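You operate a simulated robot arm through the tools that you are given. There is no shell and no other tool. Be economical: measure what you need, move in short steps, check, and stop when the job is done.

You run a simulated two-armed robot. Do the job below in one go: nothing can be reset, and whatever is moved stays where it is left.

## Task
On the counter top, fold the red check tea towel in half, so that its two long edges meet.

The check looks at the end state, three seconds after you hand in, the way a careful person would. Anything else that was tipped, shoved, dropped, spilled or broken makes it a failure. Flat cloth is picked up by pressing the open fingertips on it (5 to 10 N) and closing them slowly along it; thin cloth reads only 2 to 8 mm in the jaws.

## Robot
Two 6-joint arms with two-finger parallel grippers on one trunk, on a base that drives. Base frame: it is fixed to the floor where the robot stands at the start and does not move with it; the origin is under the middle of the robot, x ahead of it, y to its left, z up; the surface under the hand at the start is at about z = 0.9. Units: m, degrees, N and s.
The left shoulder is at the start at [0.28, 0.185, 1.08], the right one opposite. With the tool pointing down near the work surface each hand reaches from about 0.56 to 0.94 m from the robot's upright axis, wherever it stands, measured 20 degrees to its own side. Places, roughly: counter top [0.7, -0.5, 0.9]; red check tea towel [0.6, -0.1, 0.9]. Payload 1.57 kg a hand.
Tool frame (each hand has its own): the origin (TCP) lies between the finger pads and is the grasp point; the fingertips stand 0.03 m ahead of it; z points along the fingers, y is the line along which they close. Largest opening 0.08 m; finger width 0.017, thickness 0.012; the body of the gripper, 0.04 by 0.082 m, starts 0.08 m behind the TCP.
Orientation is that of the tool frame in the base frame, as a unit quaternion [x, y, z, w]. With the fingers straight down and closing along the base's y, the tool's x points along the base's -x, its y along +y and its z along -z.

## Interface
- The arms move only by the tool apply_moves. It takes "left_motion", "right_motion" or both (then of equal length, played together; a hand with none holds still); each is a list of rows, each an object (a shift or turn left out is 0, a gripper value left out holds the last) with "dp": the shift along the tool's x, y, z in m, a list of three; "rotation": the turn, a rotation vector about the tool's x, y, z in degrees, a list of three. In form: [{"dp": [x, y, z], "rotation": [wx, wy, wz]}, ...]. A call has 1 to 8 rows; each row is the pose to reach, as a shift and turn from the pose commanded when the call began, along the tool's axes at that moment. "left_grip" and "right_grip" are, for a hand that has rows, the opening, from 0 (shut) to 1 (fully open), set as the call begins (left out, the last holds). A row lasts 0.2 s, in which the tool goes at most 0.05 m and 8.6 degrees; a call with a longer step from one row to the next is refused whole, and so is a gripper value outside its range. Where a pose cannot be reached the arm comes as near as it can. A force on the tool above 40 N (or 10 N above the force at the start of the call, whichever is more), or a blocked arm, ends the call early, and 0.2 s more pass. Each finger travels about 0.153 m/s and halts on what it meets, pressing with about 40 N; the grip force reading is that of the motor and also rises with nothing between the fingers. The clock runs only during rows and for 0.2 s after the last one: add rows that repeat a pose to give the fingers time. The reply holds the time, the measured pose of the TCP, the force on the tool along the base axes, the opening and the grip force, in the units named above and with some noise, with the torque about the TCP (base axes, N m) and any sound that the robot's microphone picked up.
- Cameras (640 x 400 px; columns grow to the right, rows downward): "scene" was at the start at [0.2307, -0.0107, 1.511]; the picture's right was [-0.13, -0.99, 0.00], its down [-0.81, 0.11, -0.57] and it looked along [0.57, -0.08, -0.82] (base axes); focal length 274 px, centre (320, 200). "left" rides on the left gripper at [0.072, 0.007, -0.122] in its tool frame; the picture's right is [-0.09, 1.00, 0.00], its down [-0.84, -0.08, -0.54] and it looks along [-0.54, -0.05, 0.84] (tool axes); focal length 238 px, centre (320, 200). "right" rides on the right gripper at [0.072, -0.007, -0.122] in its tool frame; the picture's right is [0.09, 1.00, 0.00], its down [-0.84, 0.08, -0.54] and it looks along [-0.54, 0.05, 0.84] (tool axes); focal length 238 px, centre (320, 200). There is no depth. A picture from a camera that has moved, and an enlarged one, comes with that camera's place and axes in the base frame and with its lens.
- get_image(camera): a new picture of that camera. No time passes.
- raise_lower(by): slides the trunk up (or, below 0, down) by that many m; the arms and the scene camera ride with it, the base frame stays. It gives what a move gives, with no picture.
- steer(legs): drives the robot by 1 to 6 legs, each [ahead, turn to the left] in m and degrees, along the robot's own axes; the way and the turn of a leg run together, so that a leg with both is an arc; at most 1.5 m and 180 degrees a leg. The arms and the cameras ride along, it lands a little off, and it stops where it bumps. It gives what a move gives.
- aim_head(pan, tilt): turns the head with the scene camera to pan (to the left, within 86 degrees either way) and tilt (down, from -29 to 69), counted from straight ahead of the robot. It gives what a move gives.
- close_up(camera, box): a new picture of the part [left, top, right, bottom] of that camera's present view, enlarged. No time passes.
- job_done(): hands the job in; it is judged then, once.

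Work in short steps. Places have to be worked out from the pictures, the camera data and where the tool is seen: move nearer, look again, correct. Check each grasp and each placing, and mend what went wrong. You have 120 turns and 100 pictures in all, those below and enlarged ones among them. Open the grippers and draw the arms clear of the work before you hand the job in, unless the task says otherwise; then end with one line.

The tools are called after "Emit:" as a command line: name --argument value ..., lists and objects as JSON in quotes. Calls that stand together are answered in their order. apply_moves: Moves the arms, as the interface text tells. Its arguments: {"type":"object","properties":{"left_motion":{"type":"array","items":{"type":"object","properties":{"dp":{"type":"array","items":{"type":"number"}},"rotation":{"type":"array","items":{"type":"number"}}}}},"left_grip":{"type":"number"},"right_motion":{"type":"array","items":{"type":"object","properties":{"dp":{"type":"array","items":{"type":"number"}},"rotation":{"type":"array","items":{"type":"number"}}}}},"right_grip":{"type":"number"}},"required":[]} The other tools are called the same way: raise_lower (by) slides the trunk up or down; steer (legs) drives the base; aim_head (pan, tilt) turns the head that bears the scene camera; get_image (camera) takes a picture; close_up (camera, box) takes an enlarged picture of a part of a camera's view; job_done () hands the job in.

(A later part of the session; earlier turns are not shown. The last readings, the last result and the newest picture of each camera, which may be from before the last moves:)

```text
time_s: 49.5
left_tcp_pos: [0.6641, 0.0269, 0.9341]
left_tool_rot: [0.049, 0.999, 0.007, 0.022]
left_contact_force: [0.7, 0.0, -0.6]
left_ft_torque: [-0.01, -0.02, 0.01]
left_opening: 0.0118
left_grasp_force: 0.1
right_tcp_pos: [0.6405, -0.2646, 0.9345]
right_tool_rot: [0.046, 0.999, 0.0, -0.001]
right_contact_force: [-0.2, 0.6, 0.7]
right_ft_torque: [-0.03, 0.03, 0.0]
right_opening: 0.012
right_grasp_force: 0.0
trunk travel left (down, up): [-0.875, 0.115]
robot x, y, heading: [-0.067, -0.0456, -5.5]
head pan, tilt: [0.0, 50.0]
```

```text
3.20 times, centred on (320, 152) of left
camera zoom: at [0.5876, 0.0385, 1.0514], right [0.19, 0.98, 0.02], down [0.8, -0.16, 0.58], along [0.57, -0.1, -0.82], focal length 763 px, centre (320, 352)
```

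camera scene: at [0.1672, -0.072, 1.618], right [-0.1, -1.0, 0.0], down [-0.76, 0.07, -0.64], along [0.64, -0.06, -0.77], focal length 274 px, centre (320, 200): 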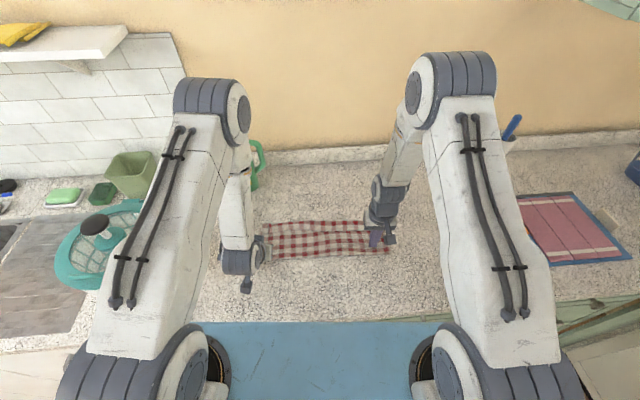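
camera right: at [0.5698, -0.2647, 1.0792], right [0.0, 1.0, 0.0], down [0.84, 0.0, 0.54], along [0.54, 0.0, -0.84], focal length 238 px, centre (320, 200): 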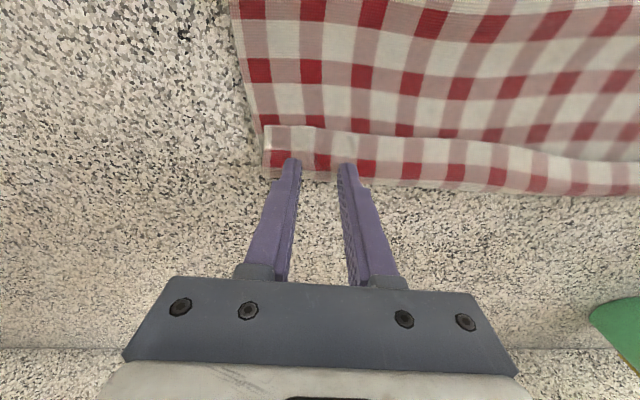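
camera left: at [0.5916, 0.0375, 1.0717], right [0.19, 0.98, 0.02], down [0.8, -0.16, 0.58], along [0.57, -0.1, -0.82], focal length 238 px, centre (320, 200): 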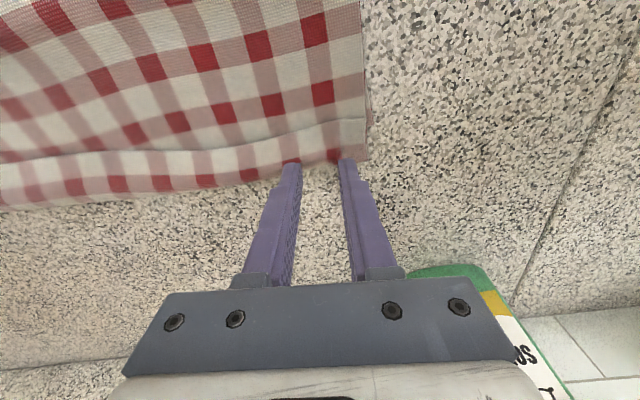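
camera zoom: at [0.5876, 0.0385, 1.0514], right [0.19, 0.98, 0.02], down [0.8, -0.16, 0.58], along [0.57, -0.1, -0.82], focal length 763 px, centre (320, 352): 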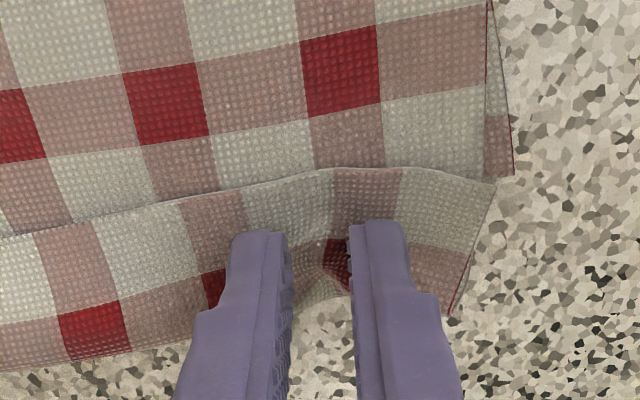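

The flap alone is gathering and the layer below stays flat. I go on closing.

Emit:
apply_moves --left_motion '[{"dp": [0, 0, 0]}]' --right_motion '[{"dp": [0, 0, 0]}]' --left_grip 0.08 --right_grip 0.08

Emit:
apply_moves --left_motion '[{"dp": [0, 0, 0]}, {"dp": [0, 0, 0]}]' --right_motion '[{"dp": [0, 0, 0]}, {"dp": [0, 0, 0]}]' --left_grip 0 --right_grip 0

Emit:
apply_moves --left_motion '[{"dp": [0, 0, -0.01]}, {"dp": [0, 0, -0.02]}, {"dp": [0, 0, -0.03]}]' --right_motion '[{"dp": [0, 0, -0.01]}, {"dp": [0, 0, -0.02]}, {"dp": [0, 0, -0.03]}]'

Emit:
get_image --camera "right"

Emit:
get_image --camera "left"

```text
time_s: 49.9
left_tcp_pos: [0.6632, 0.0259, 0.9336]
left_tool_rot: [0.05, 0.998, 0.006, 0.023]
left_contact_force: [0.6, -0.2, 1.0]
left_ft_torque: [0.03, 0.02, -0.02]
left_opening: 0.0065
left_grasp_force: 0.0
right_tcp_pos: [0.6417, -0.2643, 0.9338]
right_tool_rot: [0.046, 0.999, -0.001, 0.0]
right_contact_force: [0.2, 0.2, 0.1]
right_ft_torque: [-0.01, -0.01, -0.01]
right_opening: 0.0063
right_grasp_force: 0.0
trunk travel left (down, up): [-0.875, 0.115]
robot x, y, heading: [-0.0654, -0.0491, -5.7]
head pan, tilt: [0.0, 50.0]
```

```text
time_s: 50.5
left_tcp_pos: [0.6626, 0.026, 0.9336]
left_tool_rot: [0.049, 0.998, 0.005, 0.024]
left_contact_force: [1.0, -1.0, 0.0]
left_ft_torque: [0.0, -0.01, -0.01]
left_opening: 0.0017
left_grasp_force: 23.9
right_tcp_pos: [0.6408, -0.2641, 0.9336]
right_tool_rot: [0.046, 0.999, 0.0, 0.0]
right_contact_force: [-0.3, -0.2, 0.9]
right_ft_torque: [0.02, -0.01, 0.0]
right_opening: 0.0002
right_grasp_force: 21.4
trunk travel left (down, up): [-0.875, 0.115]
robot x, y, heading: [-0.0672, -0.0463, -5.4]
head pan, tilt: [0.0, 50.0]
```

```text
time_s: 51.3
left_tcp_pos: [0.6619, 0.0261, 0.9658]
left_tool_rot: [0.049, 0.999, 0.006, 0.022]
left_contact_force: [-0.1, -0.5, -1.2]
left_ft_torque: [0.0, -0.01, 0.02]
left_opening: 0.0018
left_grasp_force: 23.1
right_tcp_pos: [0.6407, -0.2642, 0.9635]
right_tool_rot: [0.046, 0.999, 0.0, 0.0]
right_contact_force: [-0.5, 0.1, -0.1]
right_ft_torque: [0.02, -0.01, 0.04]
right_opening: 0.0
right_grasp_force: 20.8
trunk travel left (down, up): [-0.875, 0.115]
robot x, y, heading: [-0.0676, -0.0519, -5.5]
head pan, tilt: [0.0, 50.0]
```

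```text
46 pictures are left
camera right: at [0.5679, -0.2637, 1.0847], right [0.0, 1.0, 0.0], down [0.84, 0.0, 0.54], along [0.54, 0.0, -0.84], focal length 238 px, centre (320, 200)
```

right: 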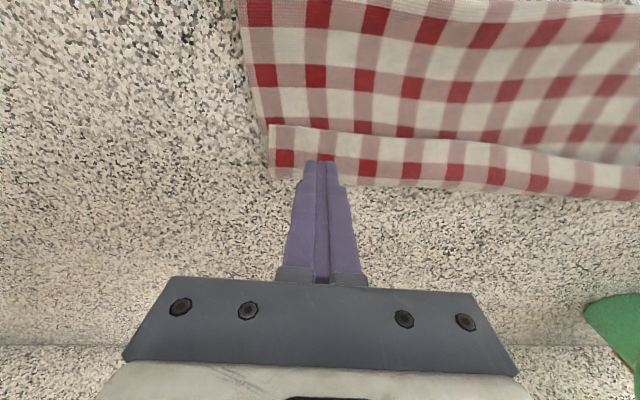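

```text
45 pictures are left
camera left: at [0.5867, 0.0383, 1.0831], right [0.19, 0.98, 0.02], down [0.8, -0.16, 0.58], along [0.57, -0.1, -0.82], focal length 238 px, centre (320, 200)
```

left: 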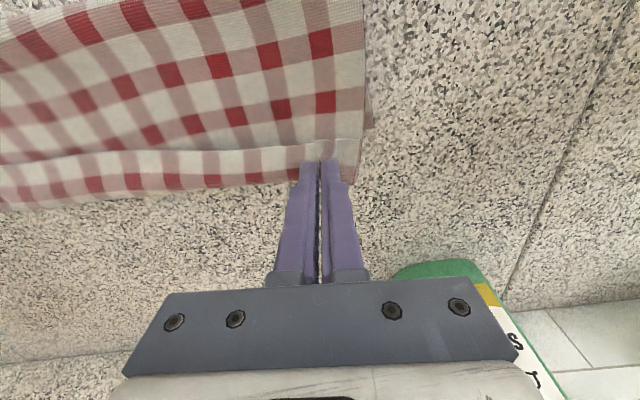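

The left holds the flap (1.8 mm), but the right closed empty. I lower the left a bit, reopen the right and press it slightly deeper.

Emit:
apply_moves --left_motion '[{"dp": [0, 0, 0.01]}, {"dp": [0, 0, 0.02]}, {"dp": [0, 0, 0.025]}, {"dp": [0, 0, 0.025]}]' --right_motion '[{"dp": [0, 0, 0]}, {"dp": [0, 0, 0.015]}, {"dp": [0, 0, 0.028]}, {"dp": [0, 0, 0.0305]}]' --right_grip 0.3

Emit:
apply_moves --right_motion '[{"dp": [0, 0, 0.0006]}, {"dp": [0, 0, 0.0012]}]'

```text
time_s: 52.3
left_tcp_pos: [0.6638, 0.0283, 0.9388]
left_tool_rot: [0.049, 0.999, 0.006, 0.023]
left_contact_force: [-0.4, -0.3, 0.5]
left_ft_torque: [0.02, 0.02, -0.01]
left_opening: 0.0018
left_grasp_force: 23.1
right_tcp_pos: [0.6394, -0.2644, 0.9331]
right_tool_rot: [0.046, 0.999, -0.001, 0.001]
right_contact_force: [0.2, -0.2, 2.6]
right_ft_torque: [-0.04, 0.07, 0.0]
right_opening: 0.024
right_grasp_force: 0.0
trunk travel left (down, up): [-0.875, 0.115]
robot x, y, heading: [-0.0651, -0.0487, -5.6]
head pan, tilt: [0.0, 50.0]
```

```text
time_s: 52.9
left_tcp_pos: [0.6638, 0.0268, 0.9396]
left_tool_rot: [0.05, 0.998, 0.006, 0.023]
left_contact_force: [0.9, -0.4, 0.5]
left_ft_torque: [0.03, 0.02, 0.01]
left_opening: 0.0017
left_grasp_force: 23.5
right_tcp_pos: [0.6406, -0.2646, 0.9333]
right_tool_rot: [0.046, 0.999, 0.0, -0.002]
right_contact_force: [-1.1, -0.3, 2.7]
right_ft_torque: [-0.05, 0.04, -0.03]
right_opening: 0.0241
right_grasp_force: 0.0
trunk travel left (down, up): [-0.875, 0.115]
robot x, y, heading: [-0.0659, -0.0483, -5.8]
head pan, tilt: [0.0, 50.0]
```

The right now presses at 2.7 N; I close it slowly.

Emit:
apply_moves --right_motion '[{"dp": [0, 0, 0.0003]}]' --right_grip 0.22

Emit:
apply_moves --right_motion '[{"dp": [0, 0, 0]}]' --right_grip 0.15

Emit:
apply_moves --right_motion '[{"dp": [0, 0, 0]}]' --right_grip 0.08

Emit:
apply_moves --right_motion '[{"dp": [0, 0, 0]}, {"dp": [0, 0, 0]}]' --right_grip 0

Emit:
close_up --camera "right" --box '[200, 80, 440, 230]'

```text
time_s: 53.3
left_tcp_pos: [0.6637, 0.0277, 0.9386]
left_tool_rot: [0.049, 0.999, 0.005, 0.023]
left_contact_force: [-0.6, 0.9, 1.1]
left_ft_torque: [-0.02, 0.0, 0.01]
left_opening: 0.0015
left_grasp_force: 23.7
right_tcp_pos: [0.6415, -0.2647, 0.9327]
right_tool_rot: [0.046, 0.999, 0.0, 0.0]
right_contact_force: [1.4, -0.2, 5.8]
right_ft_torque: [-0.05, 0.03, 0.02]
right_opening: 0.017
right_grasp_force: 0.1
trunk travel left (down, up): [-0.875, 0.115]
robot x, y, heading: [-0.0675, -0.0469, -5.5]
head pan, tilt: [0.0, 50.0]
```

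```text
time_s: 53.7
left_tcp_pos: [0.6639, 0.0257, 0.9403]
left_tool_rot: [0.049, 0.998, 0.006, 0.024]
left_contact_force: [0.0, -0.5, 0.4]
left_ft_torque: [-0.01, -0.02, 0.0]
left_opening: 0.0015
left_grasp_force: 23.4
right_tcp_pos: [0.6412, -0.2657, 0.9326]
right_tool_rot: [0.047, 0.999, -0.001, 0.0]
right_contact_force: [0.6, 0.4, 6.3]
right_ft_torque: [-0.01, 0.03, 0.04]
right_opening: 0.0115
right_grasp_force: 0.0
trunk travel left (down, up): [-0.875, 0.115]
robot x, y, heading: [-0.0651, -0.0485, -5.3]
head pan, tilt: [0.0, 50.0]
```

```text
time_s: 54.1
left_tcp_pos: [0.6639, 0.0274, 0.9404]
left_tool_rot: [0.051, 0.998, 0.007, 0.022]
left_contact_force: [-0.4, -1.8, -0.2]
left_ft_torque: [-0.02, 0.01, 0.04]
left_opening: 0.0015
left_grasp_force: 23.0
right_tcp_pos: [0.641, -0.264, 0.9334]
right_tool_rot: [0.047, 0.999, 0.001, 0.0]
right_contact_force: [0.6, 2.0, 7.7]
right_ft_torque: [0.01, 0.06, -0.01]
right_opening: 0.0066
right_grasp_force: 0.1
trunk travel left (down, up): [-0.875, 0.115]
robot x, y, heading: [-0.066, -0.0493, -5.5]
head pan, tilt: [0.0, 50.0]
```

```text
time_s: 54.7
left_tcp_pos: [0.6644, 0.0258, 0.9391]
left_tool_rot: [0.049, 0.999, 0.006, 0.023]
left_contact_force: [0.0, -2.1, 0.2]
left_ft_torque: [-0.1, 0.02, 0.0]
left_opening: 0.0015
left_grasp_force: 23.2
right_tcp_pos: [0.641, -0.2652, 0.9331]
right_tool_rot: [0.046, 0.999, 0.0, 0.0]
right_contact_force: [1.0, 4.0, 8.2]
right_ft_torque: [0.1, -0.02, 0.01]
right_opening: 0.0022
right_grasp_force: 23.8
trunk travel left (down, up): [-0.875, 0.115]
robot x, y, heading: [-0.0675, -0.0512, -5.4]
head pan, tilt: [0.0, 50.0]
```

```text
2.67 times, centred on (320, 155) of right
camera zoom: at [0.5682, -0.2637, 1.053], right [0.0, 1.0, 0.0], down [0.84, 0.0, 0.54], along [0.54, 0.0, -0.84], focal length 636 px, centre (320, 320)
```

zoom: 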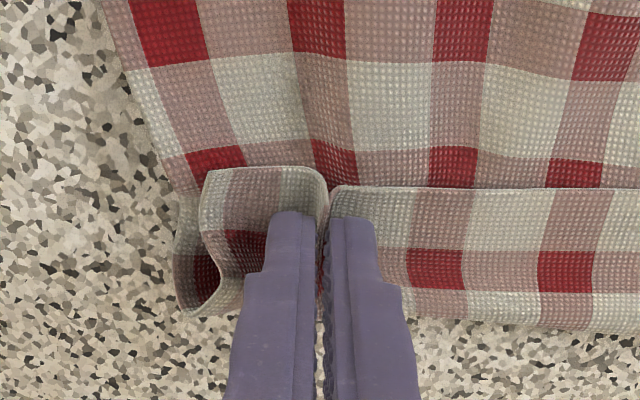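

Both grips now hold just the flap at its edge (1.5 and 2.2 mm). I swing the upper half back open: hands slightly up and back, then the trunk up 8 cm.

Emit:
apply_moves --left_motion '[{"dp": [0.005, 0, -0.01]}, {"dp": [0.015, 0, -0.02]}, {"dp": [0.03, 0, -0.025]}]' --right_motion '[{"dp": [0.005, 0, -0.01]}, {"dp": [0.015, 0, -0.025]}, {"dp": [0.03, 0, -0.032]}]'

Emit:
raise_lower --by 0.07

Emit:
get_image --camera "right"

```text
time_s: 55.5
left_tcp_pos: [0.6319, 0.028, 0.9631]
left_tool_rot: [0.05, 0.998, 0.006, 0.023]
left_contact_force: [0.0, -1.7, -0.2]
left_ft_torque: [-0.07, 0.02, 0.04]
left_opening: 0.0016
left_grasp_force: 23.3
right_tcp_pos: [0.6107, -0.2626, 0.9636]
right_tool_rot: [0.047, 0.999, 0.0, -0.001]
right_contact_force: [0.0, 2.3, 0.1]
right_ft_torque: [0.03, 0.03, 0.01]
right_opening: 0.002
right_grasp_force: 23.7
trunk travel left (down, up): [-0.875, 0.115]
robot x, y, heading: [-0.0656, -0.0468, -5.5]
head pan, tilt: [0.0, 50.0]
```

```text
time_s: 56.6
left_tcp_pos: [0.6308, 0.0282, 1.0336]
left_tool_rot: [0.049, 0.998, 0.006, 0.023]
left_contact_force: [-0.1, -2.2, 0.5]
left_ft_torque: [-0.06, 0.03, -0.03]
left_opening: 0.0016
left_grasp_force: 23.8
right_tcp_pos: [0.6108, -0.2612, 1.0323]
right_tool_rot: [0.046, 0.999, 0.0, -0.001]
right_contact_force: [-0.9, 2.6, 0.0]
right_ft_torque: [0.06, 0.02, 0.0]
right_opening: 0.0022
right_grasp_force: 23.7
trunk travel left (down, up): [-0.945, 0.045]
robot x, y, heading: [-0.0653, -0.0487, -5.5]
head pan, tilt: [0.0, 50.0]
```

```text
43 pictures are left
camera right: at [0.5385, -0.2615, 1.1532], right [0.0, 1.0, 0.0], down [0.84, 0.0, 0.54], along [0.54, 0.0, -0.84], focal length 238 px, centre (320, 200)
```

right: 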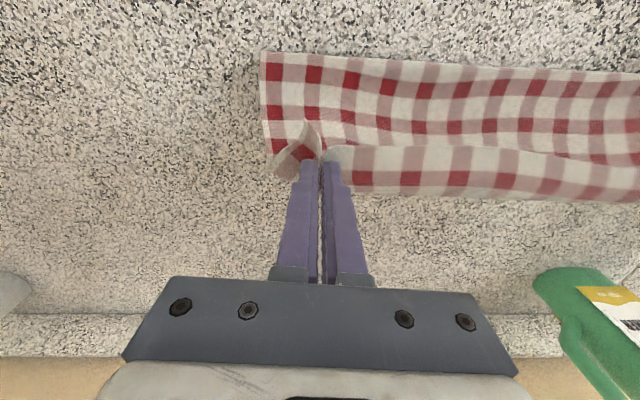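

Held cleanly, with the bottom half still on the counter. I drive back 20 cm so the hands carry the edge over to the near side.

Emit:
steer --legs '[[-0.2, 0]]'

Emit:
get_image --camera "scene"

```text
time_s: 58.2
left_tcp_pos: [0.428, 0.0462, 1.0336]
left_tool_rot: [0.051, 0.998, 0.006, 0.023]
left_contact_force: [0.4, -2.6, -0.2]
left_ft_torque: [-0.08, -0.03, 0.01]
left_opening: 0.0016
left_grasp_force: 23.6
right_tcp_pos: [0.406, -0.245, 1.0324]
right_tool_rot: [0.048, 0.999, 0.0, -0.001]
right_contact_force: [0.2, 1.8, 0.2]
right_ft_torque: [0.08, 0.02, 0.01]
right_opening: 0.002
right_grasp_force: 23.7
trunk travel left (down, up): [-0.945, 0.045]
robot x, y, heading: [-0.2657, -0.0299, -5.6]
head pan, tilt: [0.0, 50.0]
```

```text
42 pictures are left
camera scene: at [-0.0355, -0.0532, 1.6874], right [-0.1, -1.0, 0.0], down [-0.76, 0.08, -0.64], along [0.64, -0.06, -0.77], focal length 274 px, centre (320, 200)
```

scene: 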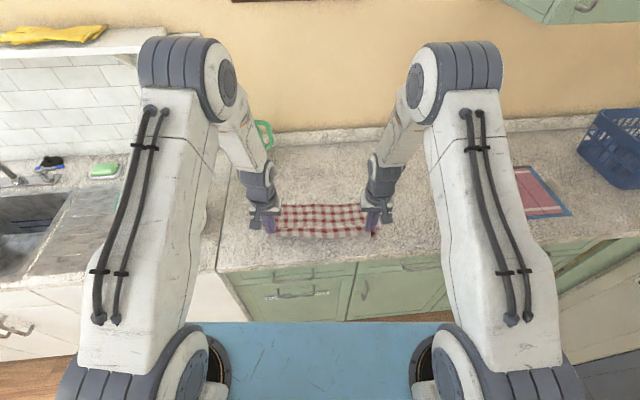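

Good. I lower the trunk so the edge comes down near the counter's front, then check before releasing.

Emit:
raise_lower --by -0.095

Emit:
get_image --camera "left"

Emit:
get_image --camera "scene"

```text
time_s: 59.5
left_tcp_pos: [0.4276, 0.0457, 0.9394]
left_tool_rot: [0.051, 0.998, 0.006, 0.023]
left_contact_force: [-0.2, -1.6, 0.4]
left_ft_torque: [-0.09, -0.02, 0.03]
left_opening: 0.0016
left_grasp_force: 23.2
right_tcp_pos: [0.4063, -0.2446, 0.9375]
right_tool_rot: [0.049, 0.999, 0.001, -0.001]
right_contact_force: [0.1, 2.5, -0.3]
right_ft_torque: [0.08, -0.02, -0.01]
right_opening: 0.002
right_grasp_force: 23.6
trunk travel left (down, up): [-0.85, 0.14]
robot x, y, heading: [-0.2704, -0.0286, -5.8]
head pan, tilt: [0.0, 50.0]
```

```text
41 pictures are left
camera left: at [0.3512, 0.0584, 1.0559], right [0.19, 0.98, 0.02], down [0.8, -0.17, 0.58], along [0.57, -0.1, -0.82], focal length 238 px, centre (320, 200)
```

left: 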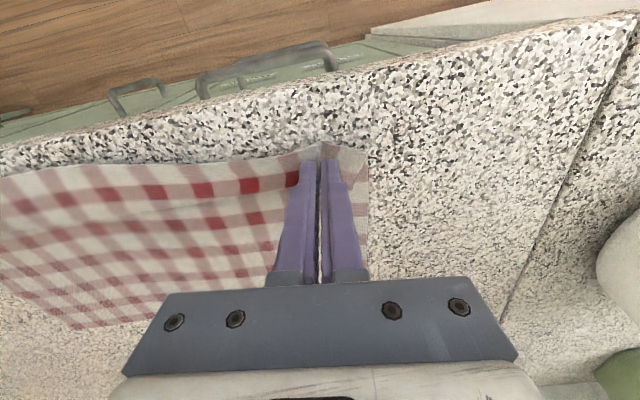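

```text
40 pictures are left
camera scene: at [-0.0359, -0.0532, 1.5925], right [-0.1, -1.0, 0.0], down [-0.76, 0.08, -0.64], along [0.64, -0.06, -0.77], focal length 274 px, centre (320, 200)
```

scene: 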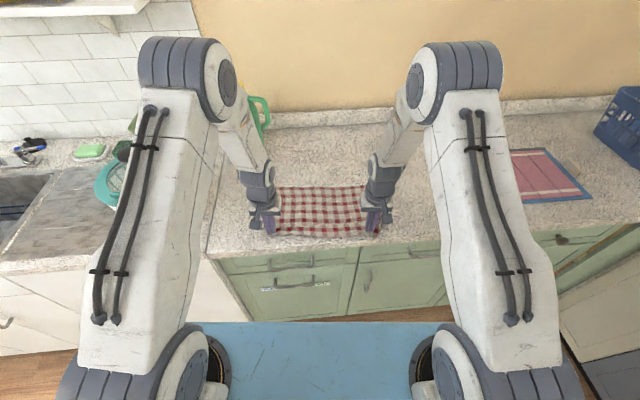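

The towel is open again and flat. I lower the last few millimetres, release both hands, lift clear and start turning the hands 90° so the fingers will close across the edge.

Emit:
apply_moves --left_motion '[{"dp": [0, 0, 0.004]}, {"dp": [0, 0, 0.006]}]' --right_motion '[{"dp": [0, 0, 0.003]}, {"dp": [0, 0, 0.005]}]'

Emit:
apply_moves --left_motion '[{"dp": [0, 0, 0]}, {"dp": [0, 0, 0]}, {"dp": [0, 0, -0.01]}, {"dp": [0, 0, -0.03]}, {"dp": [0, 0, -0.06]}, {"dp": [0, 0, -0.08]}]' --right_motion '[{"dp": [0, 0, 0]}, {"dp": [0, 0, 0]}, {"dp": [0, 0, -0.01]}, {"dp": [0, 0, -0.03]}, {"dp": [0, 0, -0.06]}, {"dp": [0, 0, -0.08]}]' --left_grip 0.35 --right_grip 0.35

Emit:
steer --legs '[[0.07, 0]]'

Emit:
apply_moves --left_motion '[{"rotation": [0, 0, 8]}, {"rotation": [0, 0, 16]}, {"rotation": [0, 0, 24]}, {"rotation": [0, 0, 32]}, {"rotation": [0, 0, 40]}, {"rotation": [0, 0, 48]}]' --right_motion '[{"rotation": [0, 0, -8]}, {"rotation": [0, 0, -16]}, {"rotation": [0, 0, -24]}, {"rotation": [0, 0, -32]}, {"rotation": [0, 0, -40]}, {"rotation": [0, 0, -48]}]'

Emit:
get_image --camera "scene"

```text
time_s: 60.1
left_tcp_pos: [0.4276, 0.0474, 0.9337]
left_tool_rot: [0.051, 0.998, 0.006, 0.024]
left_contact_force: [-0.7, -1.5, 9.8]
left_ft_torque: [-0.07, -0.02, 0.01]
left_opening: 0.0019
left_grasp_force: 23.4
right_tcp_pos: [0.4055, -0.2454, 0.9331]
right_tool_rot: [0.049, 0.999, 0.0, 0.0]
right_contact_force: [0.4, 2.9, 0.6]
right_ft_torque: [0.07, -0.02, -0.01]
right_opening: 0.0022
right_grasp_force: 23.7
trunk travel left (down, up): [-0.85, 0.14]
robot x, y, heading: [-0.2724, -0.0281, -5.7]
head pan, tilt: [0.0, 50.0]
```

```text
time_s: 61.5
left_tcp_pos: [0.4225, 0.0456, 1.0123]
left_tool_rot: [0.052, 0.998, 0.006, 0.022]
left_contact_force: [-0.5, 0.6, 0.0]
left_ft_torque: [0.02, -0.03, -0.01]
left_opening: 0.028
left_grasp_force: 0.0
right_tcp_pos: [0.405, -0.2462, 1.0113]
right_tool_rot: [0.049, 0.999, 0.0, -0.001]
right_contact_force: [0.9, -0.6, 0.5]
right_ft_torque: [-0.04, -0.02, -0.01]
right_opening: 0.028
right_grasp_force: 0.0
trunk travel left (down, up): [-0.85, 0.14]
robot x, y, heading: [-0.2709, -0.0289, -5.7]
head pan, tilt: [0.0, 50.0]
```

```text
time_s: 62.5
left_tcp_pos: [0.494, 0.0376, 1.0121]
left_tool_rot: [0.051, 0.998, 0.006, 0.023]
left_contact_force: [-1.0, -0.2, -0.5]
left_ft_torque: [0.01, -0.03, 0.04]
left_opening: 0.0282
left_grasp_force: 0.0
right_tcp_pos: [0.4758, -0.2539, 1.0112]
right_tool_rot: [0.048, 0.999, 0.0, 0.0]
right_contact_force: [-0.3, -0.9, -0.1]
right_ft_torque: [0.04, -0.09, 0.0]
right_opening: 0.0277
right_grasp_force: 0.0
trunk travel left (down, up): [-0.85, 0.14]
robot x, y, heading: [-0.2005, -0.034, -5.5]
head pan, tilt: [0.0, 50.0]
```

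```text
time_s: 63.9
left_tcp_pos: [0.4947, 0.0381, 1.0119]
left_tool_rot: [0.454, 0.891, 0.014, 0.018]
left_contact_force: [1.1, -0.5, -0.5]
left_ft_torque: [0.01, 0.03, -0.02]
left_opening: 0.0279
left_grasp_force: 0.1
right_tcp_pos: [0.4756, -0.2534, 1.0112]
right_tool_rot: [-0.364, 0.932, 0.0, -0.001]
right_contact_force: [0.7, -0.1, -0.5]
right_ft_torque: [-0.01, 0.03, 0.01]
right_opening: 0.028
right_grasp_force: 0.1
trunk travel left (down, up): [-0.85, 0.14]
robot x, y, heading: [-0.1986, -0.0354, -5.6]
head pan, tilt: [0.0, 50.0]
```

```text
39 pictures are left
camera scene: at [0.0355, -0.0602, 1.5924], right [-0.1, -1.0, 0.0], down [-0.76, 0.08, -0.64], along [0.64, -0.06, -0.77], focal length 274 px, centre (320, 200)
```

scene: 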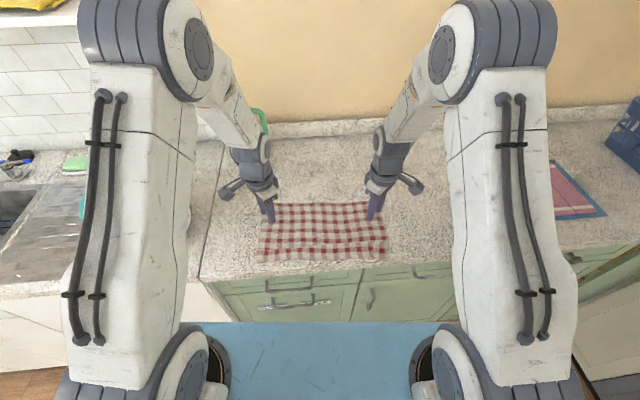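

Both wrists turn freely. I finish the 90° and take a close view of the open towel.

Emit:
apply_moves --left_motion '[{"dp": [0, 0, -0.005], "rotation": [0, 0, 8.3]}, {"dp": [0, 0, -0.005], "rotation": [0, 0, 16.6]}, {"dp": [0, 0, -0.005], "rotation": [0, 0, 24.9]}, {"dp": [0, 0, -0.005], "rotation": [0, 0, 33.2]}, {"dp": [0, 0, -0.005], "rotation": [0, 0, 41.5]}, {"dp": [0, 0, -0.005], "rotation": [0, 0, 41.5]}]' --right_motion '[{"dp": [0, 0, -0.005], "rotation": [0, 0, -8.4]}, {"dp": [0, 0, -0.005], "rotation": [0, 0, -16.8]}, {"dp": [0, 0, -0.005], "rotation": [0, 0, -25.2]}, {"dp": [0, 0, -0.005], "rotation": [0, 0, -33.6]}, {"dp": [0, 0, -0.005], "rotation": [0, 0, -41.8]}, {"dp": [0, 0, -0.005], "rotation": [0, 0, -41.8]}]'

Emit:
close_up --camera "scene" --box '[230, 180, 420, 300]'

```text
time_s: 65.3
left_tcp_pos: [0.4937, 0.0376, 1.017]
left_tool_rot: [0.74, 0.672, 0.021, 0.012]
left_contact_force: [-0.1, 0.2, -0.1]
left_ft_torque: [0.0, -0.01, 0.02]
left_opening: 0.0277
left_grasp_force: 0.1
right_tcp_pos: [0.4764, -0.2539, 1.0154]
right_tool_rot: [-0.671, 0.741, 0.001, -0.001]
right_contact_force: [-0.3, 0.2, 0.2]
right_ft_torque: [-0.01, 0.0, 0.01]
right_opening: 0.0282
right_grasp_force: 0.1
trunk travel left (down, up): [-0.85, 0.14]
robot x, y, heading: [-0.1995, -0.0398, -5.9]
head pan, tilt: [0.0, 50.0]
```

```text
3.33 times, centred on (325, 240) of scene
camera zoom: at [0.0355, -0.0602, 1.5924], right [-0.1, -1.0, 0.0], down [-0.76, 0.08, -0.64], along [0.64, -0.06, -0.77], focal length 912 px, centre (303, 67)
```

zoom: 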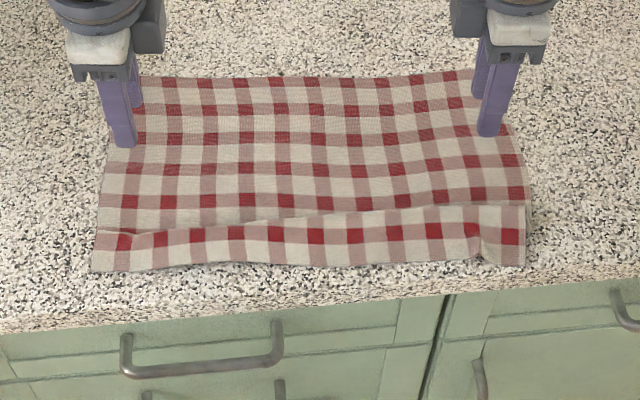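

There's a line along the near edge, either a wave or a tuck. I zoom in there.

Emit:
close_up --camera "scene" --box '[250, 225, 400, 265]'

Emit:
get_image --camera "right"

Emit:
get_image --camera "left"

```text
4.27 times, centred on (325, 245) of scene
camera zoom: at [0.0355, -0.0602, 1.5924], right [-0.1, -1.0, 0.0], down [-0.76, 0.08, -0.64], along [0.64, -0.06, -0.77], focal length 1167 px, centre (299, 8)
```

zoom: 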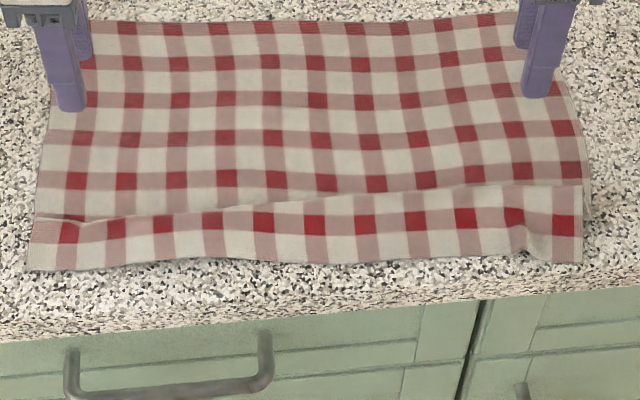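

```text
36 pictures are left
camera right: at [0.4764, -0.3252, 1.1359], right [-1.0, 0.01, 0.0], down [0.01, 0.84, 0.54], along [0.0, 0.54, -0.84], focal length 238 px, centre (320, 200)
```

right: 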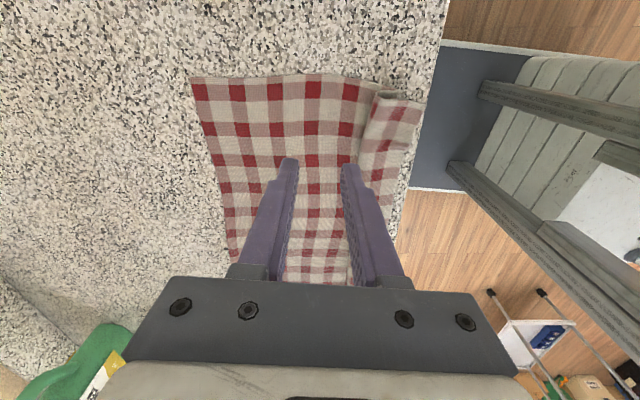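

```text
35 pictures are left
camera left: at [0.5023, 0.1075, 1.1389], right [0.98, -0.19, 0.04], down [-0.18, -0.83, 0.53], along [-0.06, -0.53, -0.85], focal length 238 px, centre (320, 200)
```

left: 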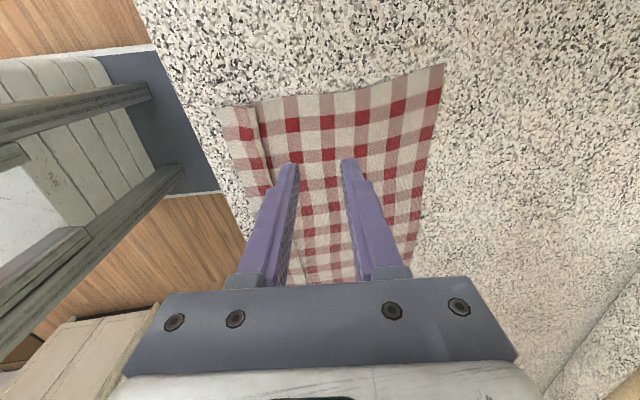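

The towel is open, with a loose pleat along the near strip; lifting the edge will pull that out. The near edge runs from (0.409,0.086) to (0.378,-0.277). I bring the turned hands over it, outer finger just off the cloth and inner finger about 17 mm inside.

Emit:
apply_moves --left_motion '[{"dp": [0.004, -0.03, 0.01], "rotation": [2.6, -0.85, 0]}, {"dp": [0.007, -0.055, 0.02], "rotation": [2.6, -0.85, 0]}, {"dp": [0.0106, -0.0814, 0.04], "rotation": [2.6, -0.85, 0]}, {"dp": [0.0106, -0.0814, 0.06], "rotation": [2.6, -0.85, 0]}]' --right_motion '[{"dp": [0.0005, 0.03, 0.01]}, {"dp": [0.001, 0.06, 0.02]}, {"dp": [0.0016, 0.0892, 0.04]}, {"dp": [0.0016, 0.0892, 0.06]}]' --left_grip 0.25 --right_grip 0.25

Emit:
get_image --camera "left"

Emit:
get_image --camera "right"

```text
time_s: 66.3
left_tcp_pos: [0.4169, 0.0563, 0.9544]
left_tool_rot: [0.74, 0.673, -0.001, 0.001]
left_contact_force: [-0.4, -0.7, 0.2]
left_ft_torque: [-0.01, -0.02, 0.01]
left_opening: 0.0202
left_grasp_force: 0.0
right_tcp_pos: [0.3869, -0.2464, 0.9539]
right_tool_rot: [-0.671, 0.742, 0.001, 0.0]
right_contact_force: [-0.4, -0.6, 0.6]
right_ft_torque: [-0.02, -0.01, -0.01]
right_opening: 0.0202
right_grasp_force: 0.0
trunk travel left (down, up): [-0.85, 0.14]
robot x, y, heading: [-0.1991, -0.037, -5.6]
head pan, tilt: [0.0, 50.0]
```

```text
34 pictures are left
camera left: at [0.431, 0.1264, 1.0739], right [0.98, -0.18, 0.0], down [-0.16, -0.82, 0.54], along [-0.1, -0.53, -0.84], focal length 238 px, centre (320, 200)
```

left: 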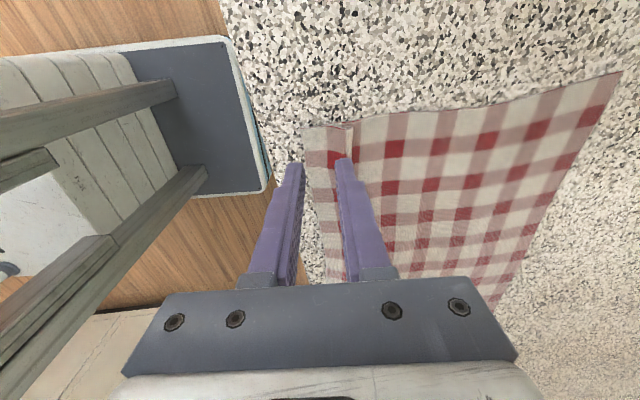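

```text
33 pictures are left
camera right: at [0.3865, -0.3173, 1.0746], right [-1.0, 0.01, 0.0], down [0.01, 0.84, 0.54], along [0.0, 0.54, -0.84], focal length 238 px, centre (320, 200)
```

right: 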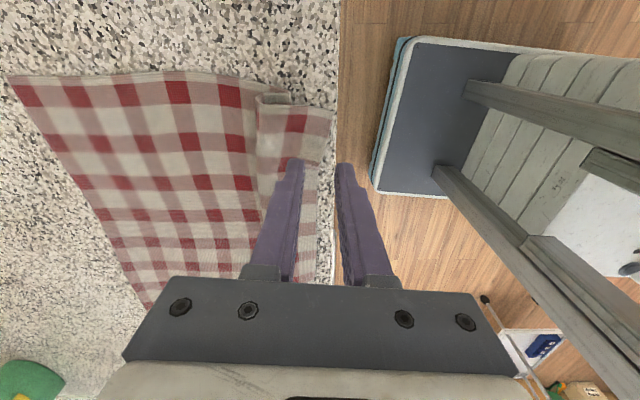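

The left is well placed. On the right the outer finger would straddle the counter's rim, so I shift it 4 mm forward. Then both go down.

Emit:
apply_moves --left_motion '[{"dp": [0, 0, 0.008]}, {"dp": [0, 0, 0.015]}, {"dp": [0, 0, 0.018]}]' --right_motion '[{"dp": [0, -0.004, 0.008]}, {"dp": [0, -0.004, 0.015]}, {"dp": [0, -0.004, 0.018]}]'

Emit:
apply_moves --left_motion '[{"dp": [0, 0, 0.001]}, {"dp": [0, 0, 0.002]}]' --right_motion '[{"dp": [0, 0, 0.001]}, {"dp": [0, 0, 0.002]}]'

```text
time_s: 67.1
left_tcp_pos: [0.4163, 0.0555, 0.9348]
left_tool_rot: [0.74, 0.673, 0.0, 0.0]
left_contact_force: [-0.5, -0.4, 0.3]
left_ft_torque: [0.03, 0.01, -0.01]
left_opening: 0.0202
left_grasp_force: 0.0
right_tcp_pos: [0.3913, -0.2457, 0.9376]
right_tool_rot: [-0.671, 0.741, 0.0, 0.0]
right_contact_force: [0.6, 0.7, 1.0]
right_ft_torque: [-0.01, 0.01, 0.04]
right_opening: 0.0202
right_grasp_force: 0.0
trunk travel left (down, up): [-0.85, 0.14]
robot x, y, heading: [-0.1998, -0.0384, -5.7]
head pan, tilt: [0.0, 50.0]
```

```text
time_s: 67.7
left_tcp_pos: [0.4162, 0.0558, 0.9319]
left_tool_rot: [0.74, 0.673, -0.001, 0.002]
left_contact_force: [0.9, -0.6, 1.8]
left_ft_torque: [0.01, -0.01, 0.03]
left_opening: 0.0204
left_grasp_force: 0.2
right_tcp_pos: [0.392, -0.2478, 0.9358]
right_tool_rot: [-0.67, 0.742, 0.001, -0.001]
right_contact_force: [-0.1, -0.4, -0.8]
right_ft_torque: [0.0, 0.02, 0.02]
right_opening: 0.02
right_grasp_force: 0.0
trunk travel left (down, up): [-0.85, 0.14]
robot x, y, heading: [-0.1992, -0.0388, -5.7]
head pan, tilt: [0.0, 50.0]
```

The left just touches; the right needs about 2 mm more.

Emit:
apply_moves --left_motion '[{"dp": [0, 0, 0.0002]}, {"dp": [0, 0, 0.0005]}]' --right_motion '[{"dp": [0, 0, 0.001]}, {"dp": [0, 0, 0.002]}]'

Emit:
apply_moves --right_motion '[{"dp": [0, 0, 0.0007]}, {"dp": [0, 0, 0.0012]}]'

```text
time_s: 68.3
left_tcp_pos: [0.4155, 0.0558, 0.9321]
left_tool_rot: [0.739, 0.673, -0.002, 0.0]
left_contact_force: [-1.0, -0.1, 2.6]
left_ft_torque: [0.03, 0.0, 0.0]
left_opening: 0.0195
left_grasp_force: 0.0
right_tcp_pos: [0.392, -0.2452, 0.9324]
right_tool_rot: [-0.671, 0.741, 0.002, 0.0]
right_contact_force: [0.0, -0.1, 0.7]
right_ft_torque: [0.01, 0.01, 0.01]
right_opening: 0.0201
right_grasp_force: 0.0
trunk travel left (down, up): [-0.85, 0.14]
robot x, y, heading: [-0.2004, -0.0347, -6.0]
head pan, tilt: [0.0, 50.0]
```

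```text
time_s: 68.9
left_tcp_pos: [0.4162, 0.0563, 0.9327]
left_tool_rot: [0.74, 0.673, 0.0, 0.0]
left_contact_force: [-0.3, 0.3, 3.0]
left_ft_torque: [-0.02, -0.04, -0.01]
left_opening: 0.0198
left_grasp_force: 0.1
right_tcp_pos: [0.3925, -0.2454, 0.9316]
right_tool_rot: [-0.671, 0.741, 0.001, -0.001]
right_contact_force: [-0.6, -0.1, 0.6]
right_ft_torque: [-0.02, -0.03, -0.02]
right_opening: 0.02
right_grasp_force: 0.1
trunk travel left (down, up): [-0.85, 0.14]
robot x, y, heading: [-0.1987, -0.0348, -5.8]
head pan, tilt: [0.0, 50.0]
```

A touch more on both (0.4 and 1 mm), then I check before closing.

Emit:
apply_moves --left_motion '[{"dp": [0, 0, 0.0002]}, {"dp": [0, 0, 0.0003]}]' --right_motion '[{"dp": [0, 0, 0.0005]}, {"dp": [0, 0, 0.0009]}]'

```text
time_s: 69.5
left_tcp_pos: [0.4164, 0.0552, 0.9339]
left_tool_rot: [0.74, 0.673, -0.001, 0.0]
left_contact_force: [-1.3, 0.7, 4.4]
left_ft_torque: [0.04, -0.07, -0.01]
left_opening: 0.0197
left_grasp_force: 0.0
right_tcp_pos: [0.3916, -0.2461, 0.9328]
right_tool_rot: [-0.671, 0.741, 0.0, 0.0]
right_contact_force: [-1.0, -0.7, 1.7]
right_ft_torque: [0.01, -0.03, 0.0]
right_opening: 0.0198
right_grasp_force: 0.1
trunk travel left (down, up): [-0.85, 0.14]
robot x, y, heading: [-0.1993, -0.0339, -5.4]
head pan, tilt: [0.0, 50.0]
```

Contact on both. I close in steps, with slight extra press on the right.

Emit:
apply_moves --left_motion '[{"dp": [0, 0, 0]}]' --right_motion '[{"dp": [0, 0, 0.0004]}]' --left_grip 0.18 --right_grip 0.18

Emit:
apply_moves --left_motion '[{"dp": [0, 0, 0]}]' --right_motion '[{"dp": [0, 0, 0]}]' --left_grip 0.11 --right_grip 0.11

Emit:
close_up --camera "right" --box '[220, 90, 420, 215]'

Emit:
close_up --camera "left" --box '[220, 90, 420, 215]'

```text
time_s: 69.9
left_tcp_pos: [0.4157, 0.0553, 0.9321]
left_tool_rot: [0.74, 0.673, -0.001, 0.0]
left_contact_force: [-1.2, -1.1, 4.4]
left_ft_torque: [0.0, -0.02, -0.02]
left_opening: 0.0138
left_grasp_force: 0.1
right_tcp_pos: [0.3921, -0.2459, 0.9317]
right_tool_rot: [-0.67, 0.742, -0.001, 0.0]
right_contact_force: [1.1, 0.7, 5.9]
right_ft_torque: [0.02, -0.13, -0.01]
right_opening: 0.015
right_grasp_force: 0.4
trunk travel left (down, up): [-0.85, 0.14]
robot x, y, heading: [-0.1977, -0.0364, -5.6]
head pan, tilt: [0.0, 50.0]
```

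```text
time_s: 70.3
left_tcp_pos: [0.4159, 0.0559, 0.9337]
left_tool_rot: [0.739, 0.673, -0.001, 0.001]
left_contact_force: [-1.1, 0.1, 3.3]
left_ft_torque: [-0.01, -0.02, -0.02]
left_opening: 0.0079
left_grasp_force: 0.0
right_tcp_pos: [0.3913, -0.2462, 0.9321]
right_tool_rot: [-0.672, 0.741, -0.001, 0.0]
right_contact_force: [-0.6, -0.7, 11.0]
right_ft_torque: [0.03, -0.11, -0.02]
right_opening: 0.0077
right_grasp_force: 0.1
trunk travel left (down, up): [-0.85, 0.14]
robot x, y, heading: [-0.1987, -0.037, -5.8]
head pan, tilt: [0.0, 50.0]
```

```text
3.20 times, centred on (320, 152) of right
camera zoom: at [0.3901, -0.318, 1.0523], right [-1.0, 0.01, 0.0], down [0.01, 0.84, 0.54], along [0.0, 0.54, -0.84], focal length 763 px, centre (320, 352)
```

zoom: 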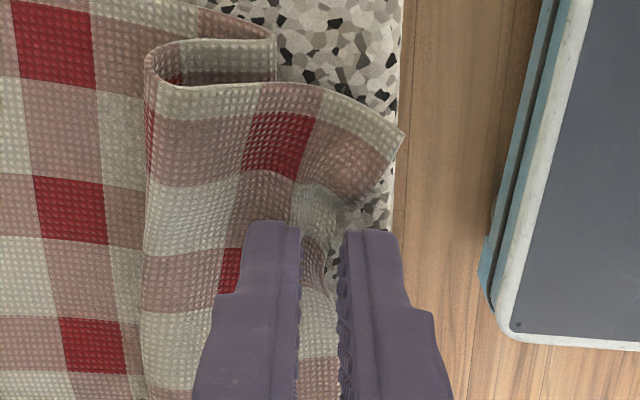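

```text
3.20 times, centred on (320, 152) of left
camera zoom: at [0.4296, 0.1267, 1.0534], right [0.98, -0.18, 0.0], down [-0.15, -0.82, 0.54], along [-0.1, -0.53, -0.84], focal length 763 px, centre (320, 352)
```

zoom: 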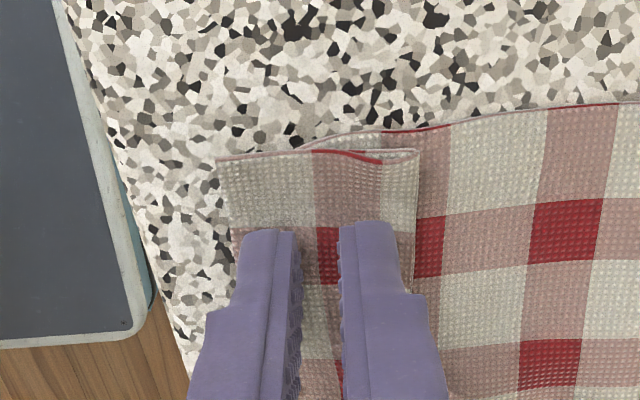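

The Z-pleat is clearly visible. The right pinch is right at the edge; the left shows little buckling, so I press a bit more there and finish closing.

Emit:
apply_moves --left_motion '[{"dp": [0, 0, 0.0005]}, {"dp": [0, 0, 0.0005]}]' --right_motion '[{"dp": [0, 0, 0]}, {"dp": [0, 0, 0]}]' --left_grip 0.06 --right_grip 0.05

Emit:
apply_moves --left_motion '[{"dp": [0, 0, 0]}, {"dp": [0, 0, 0]}]' --right_motion '[{"dp": [0, 0, 0]}, {"dp": [0, 0, 0]}]' --left_grip 0 --right_grip 0

Emit:
close_up --camera "left" --box '[220, 90, 420, 215]'

```text
time_s: 70.9
left_tcp_pos: [0.4156, 0.0579, 0.9318]
left_tool_rot: [0.739, 0.673, 0.0, 0.001]
left_contact_force: [-0.5, -0.6, 4.8]
left_ft_torque: [-0.02, 0.02, -0.02]
left_opening: 0.0035
left_grasp_force: 0.1
right_tcp_pos: [0.3915, -0.2474, 0.9326]
right_tool_rot: [-0.671, 0.741, 0.0, 0.0]
right_contact_force: [0.2, 0.1, 12.4]
right_ft_torque: [-0.01, -0.17, 0.03]
right_opening: 0.0039
right_grasp_force: 0.0
trunk travel left (down, up): [-0.85, 0.14]
robot x, y, heading: [-0.1993, -0.0329, -5.8]
head pan, tilt: [0.0, 50.0]
```

```text
time_s: 71.5
left_tcp_pos: [0.4156, 0.0569, 0.9332]
left_tool_rot: [0.74, 0.673, 0.0, 0.0]
left_contact_force: [1.1, 0.4, 4.6]
left_ft_torque: [0.0, -0.05, 0.0]
left_opening: 0.0001
left_grasp_force: 21.4
right_tcp_pos: [0.3915, -0.2459, 0.933]
right_tool_rot: [-0.672, 0.741, 0.0, 0.0]
right_contact_force: [2.5, -0.6, 12.8]
right_ft_torque: [-0.04, -0.21, -0.01]
right_opening: 0.0016
right_grasp_force: 23.0
trunk travel left (down, up): [-0.85, 0.14]
robot x, y, heading: [-0.1974, -0.0384, -5.6]
head pan, tilt: [0.0, 50.0]
```

```text
3.20 times, centred on (320, 152) of left
camera zoom: at [0.4307, 0.1273, 1.0533], right [0.98, -0.18, 0.0], down [-0.16, -0.82, 0.54], along [-0.1, -0.53, -0.84], focal length 763 px, centre (320, 352)
```

zoom: 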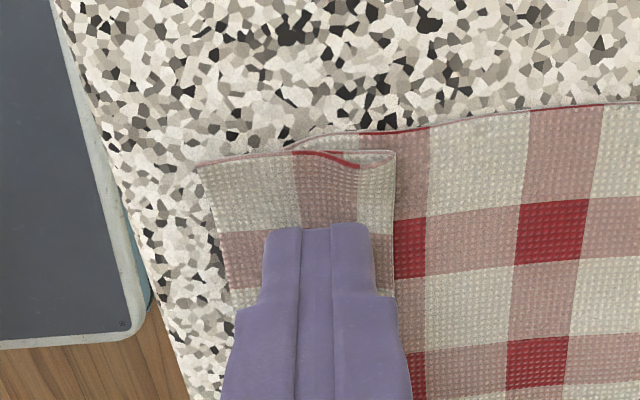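

The left closed empty: its strip slid toward me, so the edge is now at about x 0.392 there. I lift the left, move it back 16 mm, open it and press again a bit harder; the right keeps hold.

Emit:
apply_moves --left_motion '[{"dp": [0, 0, -0.012]}, {"dp": [0, -0.008, -0.012]}, {"dp": [0, -0.016, -0.012]}, {"dp": [0, -0.016, -0.004]}, {"dp": [0, -0.016, -0.001]}]' --left_grip 0.25

Emit:
close_up --camera "left" --box '[220, 90, 420, 215]'

```text
time_s: 72.7
left_tcp_pos: [0.3989, 0.0578, 0.9318]
left_tool_rot: [0.739, 0.673, -0.001, 0.001]
left_contact_force: [-2.0, 1.9, 6.2]
left_ft_torque: [0.04, -0.08, 0.03]
left_opening: 0.0197
left_grasp_force: 0.0
right_tcp_pos: [0.3916, -0.2462, 0.9321]
right_tool_rot: [-0.671, 0.741, 0.001, 0.0]
right_contact_force: [3.7, 0.1, 13.7]
right_ft_torque: [-0.03, -0.23, -0.03]
right_opening: 0.0018
right_grasp_force: 23.4
trunk travel left (down, up): [-0.85, 0.14]
robot x, y, heading: [-0.1993, -0.0401, -5.4]
head pan, tilt: [0.0, 50.0]
```

```text
3.20 times, centred on (320, 152) of left
camera zoom: at [0.4138, 0.128, 1.0531], right [0.98, -0.18, 0.0], down [-0.16, -0.82, 0.54], along [-0.1, -0.53, -0.84], focal length 763 px, centre (320, 352)
```

zoom: 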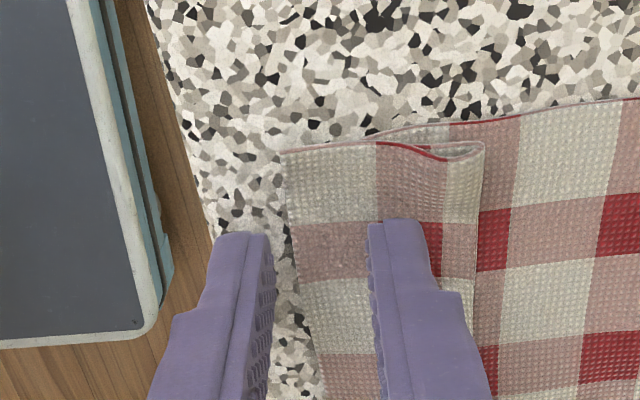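

Well placed now, with the edge between the fingers and 6 N. I close slowly.

Emit:
apply_moves --left_motion '[{"dp": [0, 0, 0.0003]}]' --left_grip 0.18

Emit:
apply_moves --left_motion '[{"dp": [0, 0, 0]}]' --left_grip 0.11

Emit:
apply_moves --left_motion '[{"dp": [0, 0, 0]}]' --left_grip 0.05

Emit:
apply_moves --left_motion '[{"dp": [0, 0, 0]}, {"dp": [0, 0, 0]}]' --left_grip 0

Emit:
close_up --camera "left" --box '[220, 90, 420, 215]'

```text
time_s: 73.1
left_tcp_pos: [0.3995, 0.0587, 0.9318]
left_tool_rot: [0.74, 0.673, -0.001, 0.0]
left_contact_force: [-1.1, -1.6, 9.9]
left_ft_torque: [-0.04, -0.07, 0.01]
left_opening: 0.0132
left_grasp_force: 0.0
right_tcp_pos: [0.3908, -0.2465, 0.9322]
right_tool_rot: [-0.672, 0.741, 0.0, 0.0]
right_contact_force: [2.6, 1.1, 13.8]
right_ft_torque: [0.0, -0.2, 0.02]
right_opening: 0.0017
right_grasp_force: 23.8
trunk travel left (down, up): [-0.85, 0.14]
robot x, y, heading: [-0.2006, -0.0363, -5.6]
head pan, tilt: [0.0, 50.0]
```

```text
time_s: 73.5
left_tcp_pos: [0.3993, 0.057, 0.9326]
left_tool_rot: [0.74, 0.673, -0.001, 0.0]
left_contact_force: [-1.0, -0.6, 10.9]
left_ft_torque: [-0.01, -0.08, -0.03]
left_opening: 0.0075
left_grasp_force: 0.0
right_tcp_pos: [0.3922, -0.2469, 0.9323]
right_tool_rot: [-0.671, 0.741, 0.0, 0.0]
right_contact_force: [2.3, 1.2, 13.5]
right_ft_torque: [-0.01, -0.2, 0.0]
right_opening: 0.0021
right_grasp_force: 23.3
trunk travel left (down, up): [-0.85, 0.14]
robot x, y, heading: [-0.2039, -0.0389, -5.6]
head pan, tilt: [0.0, 50.0]
```

```text
time_s: 73.9
left_tcp_pos: [0.3994, 0.0575, 0.933]
left_tool_rot: [0.74, 0.673, 0.0, 0.001]
left_contact_force: [0.7, -0.1, 12.7]
left_ft_torque: [-0.01, -0.14, -0.02]
left_opening: 0.0038
left_grasp_force: 0.1
right_tcp_pos: [0.3911, -0.2459, 0.9323]
right_tool_rot: [-0.671, 0.742, 0.0, 0.0]
right_contact_force: [1.8, 0.6, 13.3]
right_ft_torque: [0.0, -0.19, -0.01]
right_opening: 0.0019
right_grasp_force: 24.0
trunk travel left (down, up): [-0.85, 0.14]
robot x, y, heading: [-0.1982, -0.038, -5.9]
head pan, tilt: [0.0, 50.0]
```

```text
time_s: 74.5
left_tcp_pos: [0.4003, 0.057, 0.9335]
left_tool_rot: [0.74, 0.673, 0.0, 0.001]
left_contact_force: [3.0, -0.7, 14.3]
left_ft_torque: [0.02, -0.16, -0.01]
left_opening: 0.0002
left_grasp_force: 21.0
right_tcp_pos: [0.391, -0.2461, 0.933]
right_tool_rot: [-0.671, 0.742, 0.0, 0.0]
right_contact_force: [1.5, 1.1, 13.6]
right_ft_torque: [0.03, -0.15, -0.01]
right_opening: 0.0018
right_grasp_force: 23.9
trunk travel left (down, up): [-0.85, 0.14]
robot x, y, heading: [-0.1996, -0.0374, -5.8]
head pan, tilt: [0.0, 50.0]
```

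```text
3.20 times, centred on (320, 152) of left
camera zoom: at [0.4137, 0.1283, 1.0529], right [0.98, -0.18, 0.0], down [-0.16, -0.82, 0.54], along [-0.1, -0.53, -0.84], focal length 763 px, centre (320, 352)
```

zoom: 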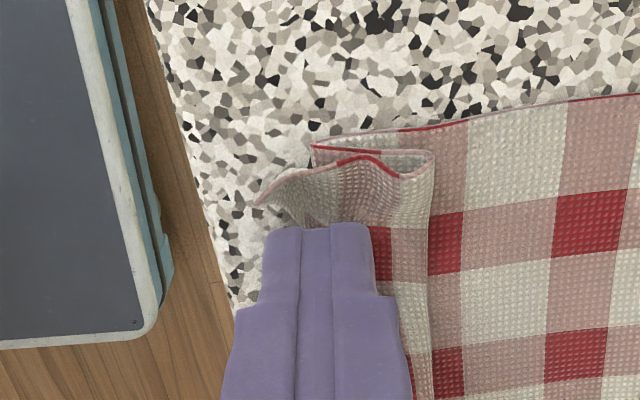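

Empty again (0.2 mm), but the drag has pulled the edge to about x 0.386, so the current spot now matches the offset that worked on the right (13 mm inside). I reopen here, press again and close.

Emit:
apply_moves --left_motion '[{"dp": [0, 0, -0.008]}, {"dp": [0, 0, -0.008]}, {"dp": [0, 0, -0.003]}, {"dp": [0, 0, -0.0005]}, {"dp": [0, 0, -0.0005]}]' --left_grip 0.28

Emit:
close_up --camera "left" --box '[220, 90, 420, 215]'

```text
time_s: 75.7
left_tcp_pos: [0.4014, 0.0578, 0.9317]
left_tool_rot: [0.74, 0.673, -0.001, 0.001]
left_contact_force: [-0.4, -0.8, 5.3]
left_ft_torque: [0.0, -0.06, -0.01]
left_opening: 0.0215
left_grasp_force: 0.0
right_tcp_pos: [0.3923, -0.2468, 0.932]
right_tool_rot: [-0.671, 0.742, 0.0, 0.0]
right_contact_force: [0.7, 0.8, 15.6]
right_ft_torque: [0.0, -0.17, 0.0]
right_opening: 0.0017
right_grasp_force: 23.7
trunk travel left (down, up): [-0.85, 0.14]
robot x, y, heading: [-0.1993, -0.0318, -5.6]
head pan, tilt: [0.0, 50.0]
```

```text
3.20 times, centred on (320, 152) of left
camera zoom: at [0.4143, 0.1291, 1.0532], right [0.98, -0.18, 0.0], down [-0.16, -0.82, 0.54], along [-0.1, -0.53, -0.84], focal length 763 px, centre (320, 352)
```

zoom: 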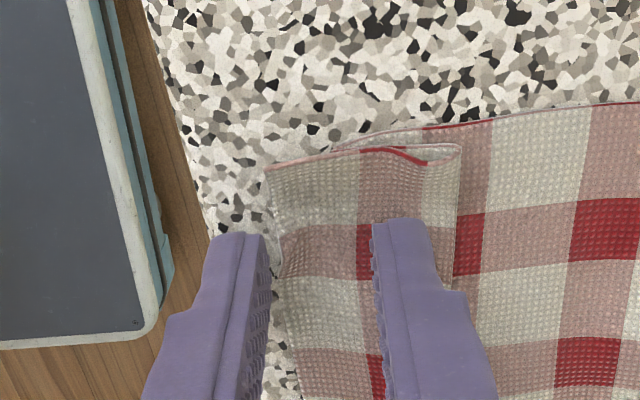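

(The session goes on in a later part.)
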